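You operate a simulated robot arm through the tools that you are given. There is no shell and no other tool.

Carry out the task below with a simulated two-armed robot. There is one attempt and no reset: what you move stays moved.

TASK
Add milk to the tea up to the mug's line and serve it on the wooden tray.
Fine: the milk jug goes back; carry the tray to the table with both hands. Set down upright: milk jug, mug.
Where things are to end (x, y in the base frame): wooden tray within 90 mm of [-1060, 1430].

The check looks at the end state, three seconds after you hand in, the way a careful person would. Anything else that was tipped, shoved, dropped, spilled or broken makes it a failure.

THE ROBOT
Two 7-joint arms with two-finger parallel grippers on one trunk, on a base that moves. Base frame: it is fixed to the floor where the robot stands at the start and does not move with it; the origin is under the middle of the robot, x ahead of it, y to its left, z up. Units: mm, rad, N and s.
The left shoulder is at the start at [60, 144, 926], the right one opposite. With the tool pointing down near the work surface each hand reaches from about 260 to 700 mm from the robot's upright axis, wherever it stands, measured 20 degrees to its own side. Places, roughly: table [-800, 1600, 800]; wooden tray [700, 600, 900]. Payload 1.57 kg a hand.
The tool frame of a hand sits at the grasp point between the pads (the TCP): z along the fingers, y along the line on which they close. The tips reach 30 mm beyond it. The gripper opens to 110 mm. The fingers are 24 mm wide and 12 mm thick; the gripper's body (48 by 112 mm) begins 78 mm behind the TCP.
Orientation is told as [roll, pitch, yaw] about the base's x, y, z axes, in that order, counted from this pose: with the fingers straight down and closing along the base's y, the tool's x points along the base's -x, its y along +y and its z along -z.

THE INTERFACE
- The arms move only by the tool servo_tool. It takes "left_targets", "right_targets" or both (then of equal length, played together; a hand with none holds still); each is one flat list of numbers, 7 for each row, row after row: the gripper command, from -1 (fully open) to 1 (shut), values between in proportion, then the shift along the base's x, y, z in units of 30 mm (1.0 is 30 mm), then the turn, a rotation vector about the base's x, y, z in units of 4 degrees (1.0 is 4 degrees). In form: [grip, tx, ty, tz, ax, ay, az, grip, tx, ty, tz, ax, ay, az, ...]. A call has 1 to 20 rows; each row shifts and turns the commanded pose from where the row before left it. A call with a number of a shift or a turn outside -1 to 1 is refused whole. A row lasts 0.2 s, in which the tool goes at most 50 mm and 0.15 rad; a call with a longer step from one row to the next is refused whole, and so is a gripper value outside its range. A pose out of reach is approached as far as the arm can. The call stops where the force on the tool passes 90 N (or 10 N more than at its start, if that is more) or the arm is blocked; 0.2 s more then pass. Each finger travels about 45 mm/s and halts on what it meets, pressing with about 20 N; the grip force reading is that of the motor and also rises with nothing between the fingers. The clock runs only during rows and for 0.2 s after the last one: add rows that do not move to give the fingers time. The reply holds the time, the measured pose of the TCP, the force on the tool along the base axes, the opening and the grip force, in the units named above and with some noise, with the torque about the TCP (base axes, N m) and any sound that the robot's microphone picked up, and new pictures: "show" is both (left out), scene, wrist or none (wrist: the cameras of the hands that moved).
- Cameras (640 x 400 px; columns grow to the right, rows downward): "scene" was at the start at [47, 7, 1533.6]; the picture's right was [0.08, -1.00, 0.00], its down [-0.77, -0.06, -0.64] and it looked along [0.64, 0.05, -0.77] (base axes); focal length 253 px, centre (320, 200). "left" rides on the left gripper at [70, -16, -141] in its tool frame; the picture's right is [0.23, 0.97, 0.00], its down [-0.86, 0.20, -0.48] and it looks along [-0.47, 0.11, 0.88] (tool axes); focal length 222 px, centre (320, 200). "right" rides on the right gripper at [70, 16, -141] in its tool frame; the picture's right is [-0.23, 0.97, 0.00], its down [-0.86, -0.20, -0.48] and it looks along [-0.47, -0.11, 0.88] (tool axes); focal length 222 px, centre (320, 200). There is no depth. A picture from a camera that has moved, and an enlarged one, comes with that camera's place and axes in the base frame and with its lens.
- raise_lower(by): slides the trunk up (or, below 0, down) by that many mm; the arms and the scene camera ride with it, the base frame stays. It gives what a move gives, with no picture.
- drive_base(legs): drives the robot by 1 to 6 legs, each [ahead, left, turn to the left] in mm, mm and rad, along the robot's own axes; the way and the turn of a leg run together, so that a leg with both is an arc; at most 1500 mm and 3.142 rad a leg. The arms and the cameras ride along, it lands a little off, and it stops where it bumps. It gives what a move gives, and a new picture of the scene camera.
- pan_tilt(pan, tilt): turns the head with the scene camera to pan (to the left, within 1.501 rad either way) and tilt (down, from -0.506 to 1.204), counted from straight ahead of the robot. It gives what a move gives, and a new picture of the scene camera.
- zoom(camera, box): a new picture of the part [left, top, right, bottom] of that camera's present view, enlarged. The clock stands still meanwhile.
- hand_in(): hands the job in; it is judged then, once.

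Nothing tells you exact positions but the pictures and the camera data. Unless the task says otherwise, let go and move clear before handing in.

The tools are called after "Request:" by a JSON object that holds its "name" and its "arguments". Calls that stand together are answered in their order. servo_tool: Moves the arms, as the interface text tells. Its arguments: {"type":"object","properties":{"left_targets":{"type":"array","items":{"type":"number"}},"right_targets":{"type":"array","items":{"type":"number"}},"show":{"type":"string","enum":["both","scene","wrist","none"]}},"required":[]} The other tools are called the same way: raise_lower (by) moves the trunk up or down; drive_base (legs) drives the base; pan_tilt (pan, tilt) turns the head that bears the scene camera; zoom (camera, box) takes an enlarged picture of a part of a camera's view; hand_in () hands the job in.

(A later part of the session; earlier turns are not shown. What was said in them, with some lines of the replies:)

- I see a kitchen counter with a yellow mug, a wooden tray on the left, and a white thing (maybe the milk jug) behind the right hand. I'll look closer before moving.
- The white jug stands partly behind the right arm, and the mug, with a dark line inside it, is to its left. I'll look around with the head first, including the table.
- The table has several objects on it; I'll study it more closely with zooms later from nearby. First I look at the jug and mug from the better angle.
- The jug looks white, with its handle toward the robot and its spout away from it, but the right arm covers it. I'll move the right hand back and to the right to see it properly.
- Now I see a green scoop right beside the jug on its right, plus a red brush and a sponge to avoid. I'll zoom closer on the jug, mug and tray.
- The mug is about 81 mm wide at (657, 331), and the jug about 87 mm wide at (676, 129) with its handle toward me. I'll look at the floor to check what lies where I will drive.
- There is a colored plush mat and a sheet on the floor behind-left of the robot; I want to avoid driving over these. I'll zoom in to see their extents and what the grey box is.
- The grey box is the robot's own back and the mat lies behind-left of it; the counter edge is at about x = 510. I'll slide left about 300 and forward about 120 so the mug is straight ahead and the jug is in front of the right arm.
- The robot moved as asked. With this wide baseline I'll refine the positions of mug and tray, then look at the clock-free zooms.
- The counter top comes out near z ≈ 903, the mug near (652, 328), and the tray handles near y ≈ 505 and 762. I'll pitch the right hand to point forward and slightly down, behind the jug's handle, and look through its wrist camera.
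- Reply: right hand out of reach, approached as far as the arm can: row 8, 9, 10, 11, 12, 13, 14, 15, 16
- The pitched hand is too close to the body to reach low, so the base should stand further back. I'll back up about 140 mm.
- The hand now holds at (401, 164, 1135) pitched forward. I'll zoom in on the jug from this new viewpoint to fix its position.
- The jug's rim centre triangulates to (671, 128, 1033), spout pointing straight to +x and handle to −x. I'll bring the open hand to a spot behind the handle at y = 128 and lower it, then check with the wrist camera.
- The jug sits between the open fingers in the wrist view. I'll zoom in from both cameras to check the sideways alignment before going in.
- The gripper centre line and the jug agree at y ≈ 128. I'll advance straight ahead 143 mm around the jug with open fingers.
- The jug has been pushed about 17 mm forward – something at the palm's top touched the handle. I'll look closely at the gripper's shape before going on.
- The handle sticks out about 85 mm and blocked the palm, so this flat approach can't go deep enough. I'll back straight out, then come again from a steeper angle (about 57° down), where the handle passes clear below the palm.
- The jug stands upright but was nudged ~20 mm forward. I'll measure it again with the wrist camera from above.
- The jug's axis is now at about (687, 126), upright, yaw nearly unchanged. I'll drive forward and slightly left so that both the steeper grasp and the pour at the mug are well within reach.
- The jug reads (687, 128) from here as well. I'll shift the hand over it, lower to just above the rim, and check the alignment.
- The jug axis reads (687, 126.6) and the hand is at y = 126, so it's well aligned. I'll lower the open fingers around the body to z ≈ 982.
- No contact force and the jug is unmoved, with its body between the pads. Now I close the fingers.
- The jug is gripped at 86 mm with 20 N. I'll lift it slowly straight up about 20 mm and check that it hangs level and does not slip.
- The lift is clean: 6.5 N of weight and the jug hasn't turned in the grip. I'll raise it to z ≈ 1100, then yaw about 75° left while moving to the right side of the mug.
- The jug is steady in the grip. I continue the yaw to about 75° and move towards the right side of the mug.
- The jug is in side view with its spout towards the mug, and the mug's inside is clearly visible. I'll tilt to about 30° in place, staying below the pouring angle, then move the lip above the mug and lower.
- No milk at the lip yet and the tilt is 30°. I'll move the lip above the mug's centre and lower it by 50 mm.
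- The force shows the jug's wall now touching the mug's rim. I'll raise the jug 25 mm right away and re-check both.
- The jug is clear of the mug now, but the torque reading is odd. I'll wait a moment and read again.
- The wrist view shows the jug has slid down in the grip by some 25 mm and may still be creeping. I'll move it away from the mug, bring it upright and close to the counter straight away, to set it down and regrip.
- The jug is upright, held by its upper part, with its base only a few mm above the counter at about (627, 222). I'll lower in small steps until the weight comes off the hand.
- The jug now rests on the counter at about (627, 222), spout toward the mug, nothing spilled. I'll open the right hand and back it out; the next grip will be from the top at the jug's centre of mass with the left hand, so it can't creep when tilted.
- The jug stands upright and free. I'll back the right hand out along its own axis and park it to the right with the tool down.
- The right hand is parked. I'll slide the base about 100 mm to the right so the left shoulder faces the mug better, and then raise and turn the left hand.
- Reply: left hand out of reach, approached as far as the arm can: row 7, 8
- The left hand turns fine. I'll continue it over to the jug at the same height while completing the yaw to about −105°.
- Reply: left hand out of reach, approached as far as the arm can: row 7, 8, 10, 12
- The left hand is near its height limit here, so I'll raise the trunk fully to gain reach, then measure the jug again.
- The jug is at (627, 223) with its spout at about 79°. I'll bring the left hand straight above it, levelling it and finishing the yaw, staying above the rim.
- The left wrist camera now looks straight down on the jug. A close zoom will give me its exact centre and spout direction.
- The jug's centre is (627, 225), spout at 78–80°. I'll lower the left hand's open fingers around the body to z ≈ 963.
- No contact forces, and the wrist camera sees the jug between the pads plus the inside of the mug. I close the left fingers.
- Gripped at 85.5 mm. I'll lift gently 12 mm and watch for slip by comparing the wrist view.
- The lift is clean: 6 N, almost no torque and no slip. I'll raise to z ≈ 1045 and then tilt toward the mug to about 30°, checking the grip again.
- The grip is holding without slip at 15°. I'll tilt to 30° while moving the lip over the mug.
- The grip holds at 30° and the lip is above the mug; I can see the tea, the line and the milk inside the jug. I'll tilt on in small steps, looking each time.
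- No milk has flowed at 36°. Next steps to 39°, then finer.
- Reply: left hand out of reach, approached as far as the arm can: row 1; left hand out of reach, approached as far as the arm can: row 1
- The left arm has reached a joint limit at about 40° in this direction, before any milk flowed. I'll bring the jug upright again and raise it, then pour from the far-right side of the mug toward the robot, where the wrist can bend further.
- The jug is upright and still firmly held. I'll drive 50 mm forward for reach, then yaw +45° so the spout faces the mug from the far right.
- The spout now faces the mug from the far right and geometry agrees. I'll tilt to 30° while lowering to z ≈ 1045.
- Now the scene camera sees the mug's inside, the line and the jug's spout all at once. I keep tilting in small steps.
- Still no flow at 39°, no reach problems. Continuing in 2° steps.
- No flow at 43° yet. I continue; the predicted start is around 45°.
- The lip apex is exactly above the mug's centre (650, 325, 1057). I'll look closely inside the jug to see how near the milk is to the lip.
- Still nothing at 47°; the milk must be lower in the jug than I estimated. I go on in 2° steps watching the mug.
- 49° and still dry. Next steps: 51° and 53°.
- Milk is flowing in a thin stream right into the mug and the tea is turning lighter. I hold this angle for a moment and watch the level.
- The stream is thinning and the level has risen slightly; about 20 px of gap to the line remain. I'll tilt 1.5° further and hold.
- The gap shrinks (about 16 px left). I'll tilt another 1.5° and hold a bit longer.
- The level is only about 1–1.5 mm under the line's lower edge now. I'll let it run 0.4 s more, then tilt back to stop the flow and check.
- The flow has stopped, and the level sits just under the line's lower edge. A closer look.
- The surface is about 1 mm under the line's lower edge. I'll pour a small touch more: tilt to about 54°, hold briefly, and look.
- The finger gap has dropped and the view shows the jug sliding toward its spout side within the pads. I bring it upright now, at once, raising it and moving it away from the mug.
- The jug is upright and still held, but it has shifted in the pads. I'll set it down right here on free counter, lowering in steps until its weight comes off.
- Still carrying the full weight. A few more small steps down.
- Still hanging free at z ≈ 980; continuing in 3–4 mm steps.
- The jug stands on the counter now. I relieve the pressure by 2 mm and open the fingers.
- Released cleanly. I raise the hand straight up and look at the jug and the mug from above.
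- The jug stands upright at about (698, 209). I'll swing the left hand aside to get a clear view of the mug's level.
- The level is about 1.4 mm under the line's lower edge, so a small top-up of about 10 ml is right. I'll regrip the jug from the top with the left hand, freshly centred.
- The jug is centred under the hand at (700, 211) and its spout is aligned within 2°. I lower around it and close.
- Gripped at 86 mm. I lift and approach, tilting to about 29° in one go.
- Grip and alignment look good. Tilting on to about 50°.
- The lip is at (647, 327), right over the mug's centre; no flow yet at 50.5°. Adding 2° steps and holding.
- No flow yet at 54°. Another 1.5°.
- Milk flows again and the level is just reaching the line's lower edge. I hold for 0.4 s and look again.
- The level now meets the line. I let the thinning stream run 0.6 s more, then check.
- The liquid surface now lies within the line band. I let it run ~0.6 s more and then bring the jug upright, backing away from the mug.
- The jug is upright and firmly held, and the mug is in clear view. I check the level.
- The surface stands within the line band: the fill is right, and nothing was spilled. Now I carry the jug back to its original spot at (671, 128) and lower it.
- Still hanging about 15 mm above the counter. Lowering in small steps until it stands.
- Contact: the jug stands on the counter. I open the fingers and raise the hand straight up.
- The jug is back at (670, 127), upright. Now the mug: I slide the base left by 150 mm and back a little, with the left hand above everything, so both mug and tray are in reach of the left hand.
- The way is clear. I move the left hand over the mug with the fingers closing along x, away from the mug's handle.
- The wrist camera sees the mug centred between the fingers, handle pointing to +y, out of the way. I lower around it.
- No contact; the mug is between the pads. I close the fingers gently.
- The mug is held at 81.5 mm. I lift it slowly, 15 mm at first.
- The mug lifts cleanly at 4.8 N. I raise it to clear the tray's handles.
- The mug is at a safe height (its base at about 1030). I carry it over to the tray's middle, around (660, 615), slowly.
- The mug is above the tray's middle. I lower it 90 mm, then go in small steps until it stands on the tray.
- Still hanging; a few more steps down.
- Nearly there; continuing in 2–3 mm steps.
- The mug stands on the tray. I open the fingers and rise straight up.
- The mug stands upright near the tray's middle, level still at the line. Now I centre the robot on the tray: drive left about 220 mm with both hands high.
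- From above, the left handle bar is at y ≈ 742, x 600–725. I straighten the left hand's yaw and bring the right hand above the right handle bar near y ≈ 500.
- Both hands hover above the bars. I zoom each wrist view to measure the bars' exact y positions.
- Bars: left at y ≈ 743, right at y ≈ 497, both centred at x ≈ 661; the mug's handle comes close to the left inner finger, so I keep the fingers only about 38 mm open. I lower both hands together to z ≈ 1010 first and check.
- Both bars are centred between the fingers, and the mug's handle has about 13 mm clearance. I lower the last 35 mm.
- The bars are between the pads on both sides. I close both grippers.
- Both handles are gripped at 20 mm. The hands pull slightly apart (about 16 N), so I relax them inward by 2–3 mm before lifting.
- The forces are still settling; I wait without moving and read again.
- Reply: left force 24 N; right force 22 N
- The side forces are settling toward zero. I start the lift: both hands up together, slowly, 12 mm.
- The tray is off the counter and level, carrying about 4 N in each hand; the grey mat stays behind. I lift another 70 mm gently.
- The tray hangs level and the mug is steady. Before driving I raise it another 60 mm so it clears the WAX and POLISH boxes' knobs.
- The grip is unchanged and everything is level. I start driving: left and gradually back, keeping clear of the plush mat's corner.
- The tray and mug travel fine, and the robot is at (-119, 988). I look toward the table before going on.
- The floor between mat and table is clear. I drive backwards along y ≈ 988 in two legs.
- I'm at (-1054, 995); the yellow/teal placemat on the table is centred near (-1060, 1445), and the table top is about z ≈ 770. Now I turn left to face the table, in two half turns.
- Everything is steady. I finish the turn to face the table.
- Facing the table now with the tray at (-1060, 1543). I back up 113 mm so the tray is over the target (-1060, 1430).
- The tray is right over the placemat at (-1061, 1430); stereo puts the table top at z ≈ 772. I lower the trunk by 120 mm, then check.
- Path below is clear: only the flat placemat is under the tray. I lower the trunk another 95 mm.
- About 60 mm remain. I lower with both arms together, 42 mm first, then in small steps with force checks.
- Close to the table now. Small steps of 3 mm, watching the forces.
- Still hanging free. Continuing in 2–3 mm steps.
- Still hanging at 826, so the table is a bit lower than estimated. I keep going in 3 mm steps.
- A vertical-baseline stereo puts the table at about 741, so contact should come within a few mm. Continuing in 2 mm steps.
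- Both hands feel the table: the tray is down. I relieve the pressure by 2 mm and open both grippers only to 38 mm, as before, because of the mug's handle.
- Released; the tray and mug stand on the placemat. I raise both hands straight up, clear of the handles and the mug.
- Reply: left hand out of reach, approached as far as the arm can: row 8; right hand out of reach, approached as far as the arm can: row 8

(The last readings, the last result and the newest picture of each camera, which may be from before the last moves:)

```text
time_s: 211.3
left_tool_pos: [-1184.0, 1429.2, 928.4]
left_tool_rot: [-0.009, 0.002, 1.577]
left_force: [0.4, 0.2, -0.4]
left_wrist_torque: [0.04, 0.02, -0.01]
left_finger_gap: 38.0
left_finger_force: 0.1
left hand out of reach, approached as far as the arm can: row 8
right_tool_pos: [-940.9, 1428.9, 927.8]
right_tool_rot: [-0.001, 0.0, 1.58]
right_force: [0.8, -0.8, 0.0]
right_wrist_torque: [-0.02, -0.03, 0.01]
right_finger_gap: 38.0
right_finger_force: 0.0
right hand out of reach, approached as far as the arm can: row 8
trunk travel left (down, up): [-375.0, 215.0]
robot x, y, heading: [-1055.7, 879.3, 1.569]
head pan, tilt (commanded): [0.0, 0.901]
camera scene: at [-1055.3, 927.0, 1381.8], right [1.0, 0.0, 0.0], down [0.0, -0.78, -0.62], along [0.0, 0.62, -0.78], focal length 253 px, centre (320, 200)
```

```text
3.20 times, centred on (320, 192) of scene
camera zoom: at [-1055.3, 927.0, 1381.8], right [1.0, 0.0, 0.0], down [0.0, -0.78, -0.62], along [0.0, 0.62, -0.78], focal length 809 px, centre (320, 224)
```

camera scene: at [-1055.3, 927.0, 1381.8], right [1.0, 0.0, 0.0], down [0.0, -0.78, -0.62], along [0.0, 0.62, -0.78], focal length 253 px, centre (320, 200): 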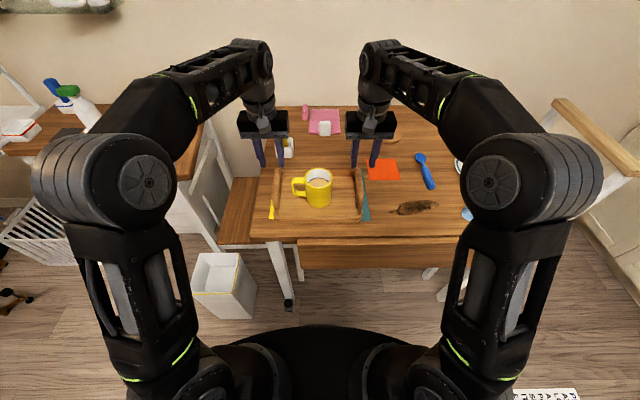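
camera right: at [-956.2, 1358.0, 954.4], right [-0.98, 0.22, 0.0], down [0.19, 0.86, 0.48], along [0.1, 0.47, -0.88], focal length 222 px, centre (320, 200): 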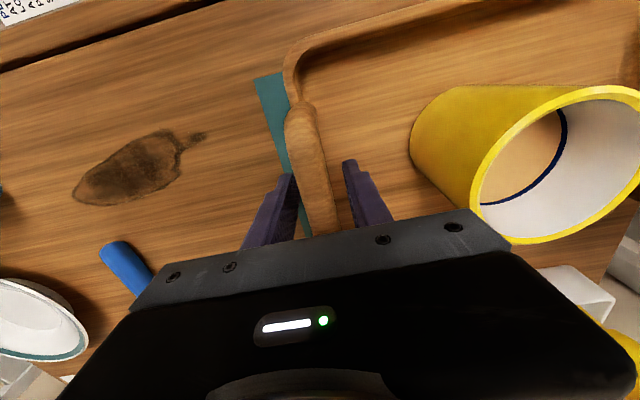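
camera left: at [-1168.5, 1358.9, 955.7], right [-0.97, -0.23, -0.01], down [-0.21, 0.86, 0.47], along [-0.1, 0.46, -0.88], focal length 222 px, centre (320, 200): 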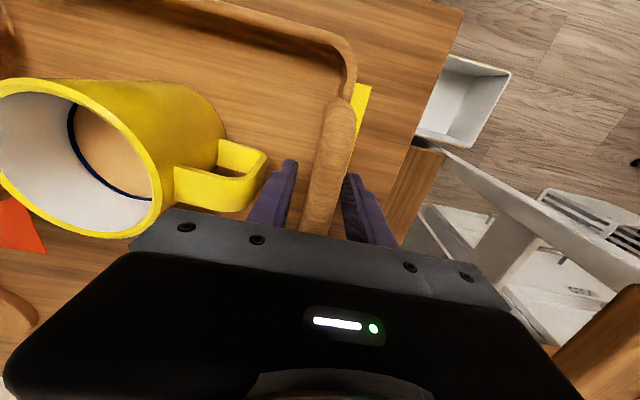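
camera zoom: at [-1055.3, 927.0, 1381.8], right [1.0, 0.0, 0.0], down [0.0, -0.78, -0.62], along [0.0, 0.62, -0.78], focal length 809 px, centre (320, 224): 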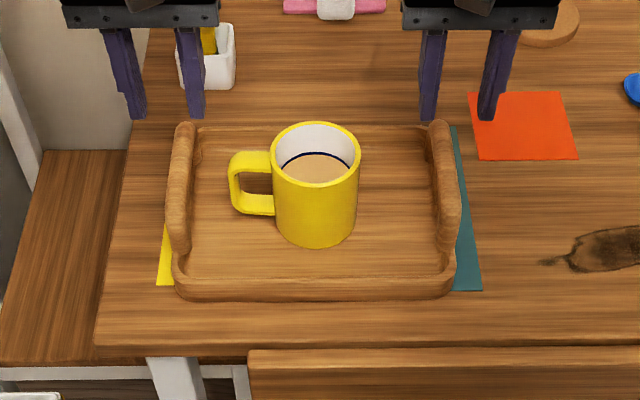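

The tray with the mug sits on the placemat at about (-1060, 1440), upright, tea at the line. I raise the trunk 100 mm and back the robot away, keeping off the mat.

Request:
{"name": "raise_lower", "arguments": {"by": 100}}

Request:
{"name": "drive_base", "arguments": {"legs": [[-150, 110, 0]]}}

Request:
{"name": "zoom", "arguments": {"camera": "scene", "box": [260, 80, 460, 205]}}

```text
time_s: 212.7
left_tool_pos: [-1184.0, 1428.8, 1027.7]
left_tool_rot: [-0.009, 0.004, 1.578]
left_force: [-1.0, 0.1, -0.6]
left_wrist_torque: [0.0, 0.05, 0.02]
left_finger_gap: 37.8
left_finger_force: 0.0
right_tool_pos: [-940.5, 1428.1, 1027.2]
right_tool_rot: [0.0, 0.0, 1.579]
right_force: [-1.0, -0.2, 0.9]
right_wrist_torque: [-0.02, 0.01, 0.0]
right_finger_gap: 37.8
right_finger_force: 0.0
trunk travel left (down, up): [-475.0, 115.0]
robot x, y, heading: [-1058.2, 882.3, 1.565]
head pan, tilt (commanded): [0.0, 0.901]
```

```text
time_s: 214.2
left_tool_pos: [-1294.8, 1276.2, 1028.4]
left_tool_rot: [-0.008, 0.005, 1.583]
left_force: [0.2, -0.7, 0.0]
left_wrist_torque: [-0.02, -0.01, -0.02]
left_finger_gap: 38.1
left_finger_force: 0.0
right_tool_pos: [-1051.4, 1274.7, 1027.8]
right_tool_rot: [0.0, 0.001, 1.582]
right_force: [-0.1, -0.1, -1.4]
right_wrist_torque: [0.04, -0.02, -0.03]
right_finger_gap: 38.1
right_finger_force: 0.0
trunk travel left (down, up): [-475.0, 115.0]
robot x, y, heading: [-1167.1, 728.8, 1.573]
head pan, tilt (commanded): [0.0, 0.901]
camera scene: at [-1165.4, 773.2, 1481.9], right [1.0, 0.0, 0.0], down [0.0, -0.78, -0.62], along [0.0, 0.62, -0.78], focal length 253 px, centre (320, 200)
```

scene: 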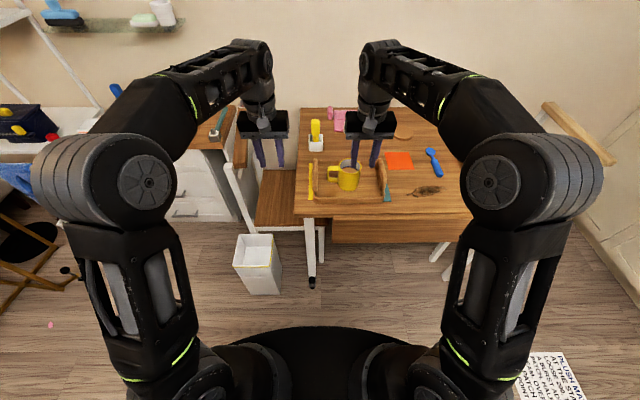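

```text
3.20 times, centred on (360, 142) of scene
camera zoom: at [-1165.4, 773.2, 1481.9], right [1.0, 0.0, 0.0], down [0.0, -0.78, -0.62], along [0.0, 0.62, -0.78], focal length 809 px, centre (192, 384)
```

zoom: 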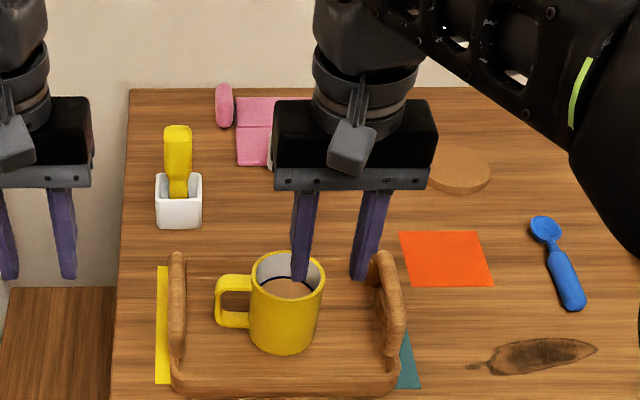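

All looks right: tray at its place, mug upright on it, nothing on the table disturbed. I back off another 180 mm for a final unobstructed look.

Request:
{"name": "drive_base", "arguments": {"legs": [[-180, 0, 0]]}}

Request:
{"name": "zoom", "arguments": {"camera": "scene", "box": [270, 80, 430, 180]}}

```text
time_s: 215.7
left_tool_pos: [-1295.4, 1094.2, 1029.9]
left_tool_rot: [-0.006, 0.003, 1.583]
left_force: [0.9, 0.1, 0.4]
left_wrist_torque: [0.04, 0.0, 0.04]
left_finger_gap: 37.9
left_finger_force: 0.0
right_tool_pos: [-1050.6, 1093.1, 1028.0]
right_tool_rot: [-0.001, 0.0, 1.581]
right_force: [0.4, -0.4, -1.1]
right_wrist_torque: [0.03, -0.02, 0.02]
right_finger_gap: 38.3
right_finger_force: 0.0
trunk travel left (down, up): [-475.0, 115.0]
robot x, y, heading: [-1163.3, 547.3, 1.573]
head pan, tilt (commanded): [0.0, 0.901]
camera scene: at [-1164.5, 591.9, 1481.9], right [1.0, 0.0, 0.0], down [0.0, -0.78, -0.62], along [0.0, 0.62, -0.78], focal length 253 px, centre (320, 200)
```

scene: 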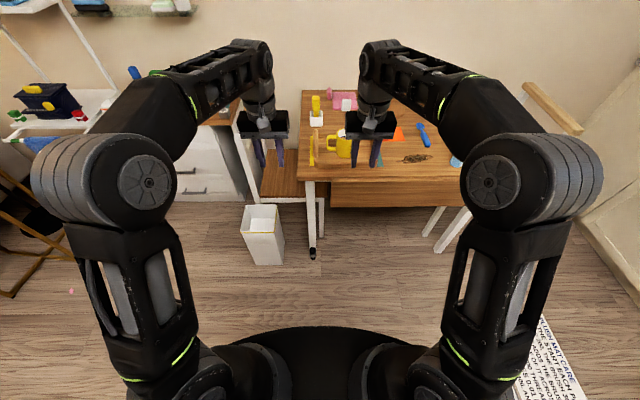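

```text
4.00 times, centred on (350, 130) of scene
camera zoom: at [-1164.5, 591.9, 1481.9], right [1.0, 0.0, 0.0], down [0.0, -0.78, -0.62], along [0.0, 0.62, -0.78], focal length 1011 px, centre (200, 480)
```

zoom: 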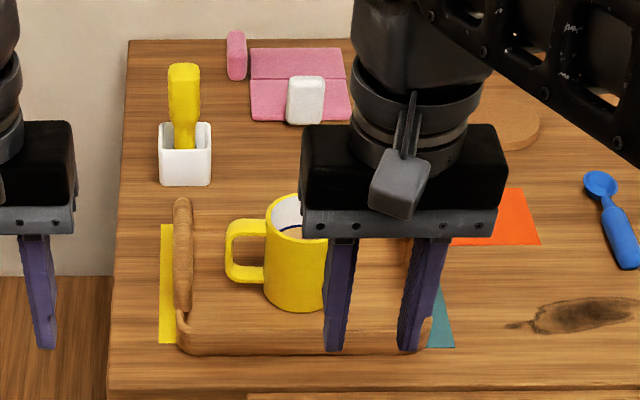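

The hands are well clear. One last look back at the counter to confirm the jug stands upright at its place.

Request:
{"name": "pan_tilt", "arguments": {"pan": -1.5, "tilt": 0.35}}

Request:
{"name": "zoom", "arguments": {"camera": "scene", "box": [260, 100, 520, 262]}}

```text
time_s: 217.3
left_tool_pos: [-1294.4, 1095.4, 1027.5]
left_tool_rot: [-0.009, 0.002, 1.583]
left_force: [-0.4, 0.1, -0.3]
left_wrist_torque: [0.01, -0.03, -0.03]
left_finger_gap: 37.9
left_finger_force: 0.0
right_tool_pos: [-1049.5, 1095.5, 1027.5]
right_tool_rot: [0.0, 0.0, 1.581]
right_force: [-0.1, -0.4, 0.2]
right_wrist_torque: [0.03, 0.0, 0.03]
right_finger_gap: 38.2
right_finger_force: 0.2
trunk travel left (down, up): [-475.0, 115.0]
robot x, y, heading: [-1166.2, 547.2, 1.571]
head pan, tilt (commanded): [-1.499, 0.351]
camera scene: at [-1071.5, 524.7, 1529.3], right [0.07, -1.0, 0.0], down [-0.34, -0.03, -0.94], along [0.94, 0.07, -0.34], focal length 253 px, centre (320, 200)
```

scene: 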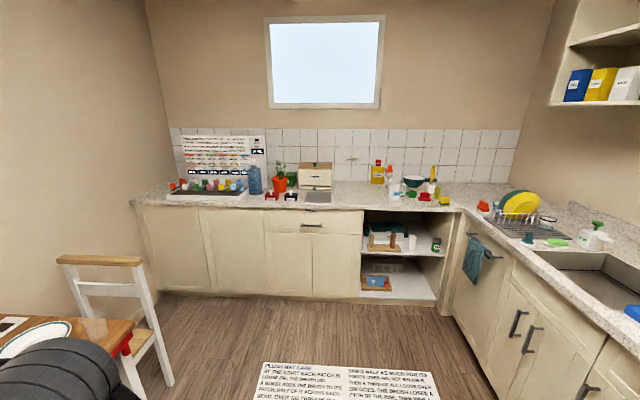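

```text
2.46 times, centred on (390, 181) of scene
camera zoom: at [-1071.5, 524.7, 1529.3], right [0.07, -1.0, 0.0], down [-0.34, -0.03, -0.94], along [0.94, 0.07, -0.34], focal length 622 px, centre (148, 247)
```

zoom: 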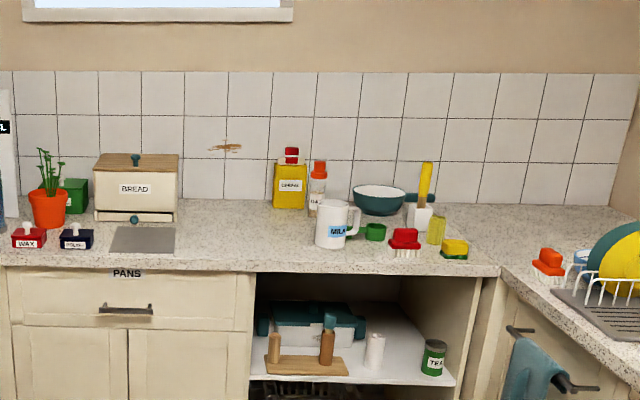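

The jug stands upright at its spot on a clean counter. The tray with the filled mug is on the table at about (-1060, 1440), and both hands are free and clear. I hand in.

Request:
{"name": "hand_in", "arguments": {}}

```text
The job is handed in.
```

I topped up the tea with milk to the mug's line and served it on the wooden tray, which is now on the table. I've handed the job in, and no result has come back.

- **Tray:** it sits on the yellow and teal placemat at about (-1060, 1440), within the 90 mm allowed. I carried it there with both hands.
- **Mug:** it stands upright on the tray. At my last close look, before the carry, the surface was within the line band, about 1–1.5 mm below its middle. From above, it looked unchanged once the tray was on the table.
- **Milk jug:** it is back at about (670, 127), within a couple of mm of where it started, and upright. It is turned, though: the spout now points roughly left instead of straight away from the robot.
- **Problems along the way:** my first reach for the jug pushed it about 20 mm along the counter. While I was tilting it to pour, the jug slipped in the right hand, and the readings suggest it touched the mug. I set it down and re-gripped it, then did the pouring with the left hand. I saw no spills, and the other things on the counter and table look undisturbed.
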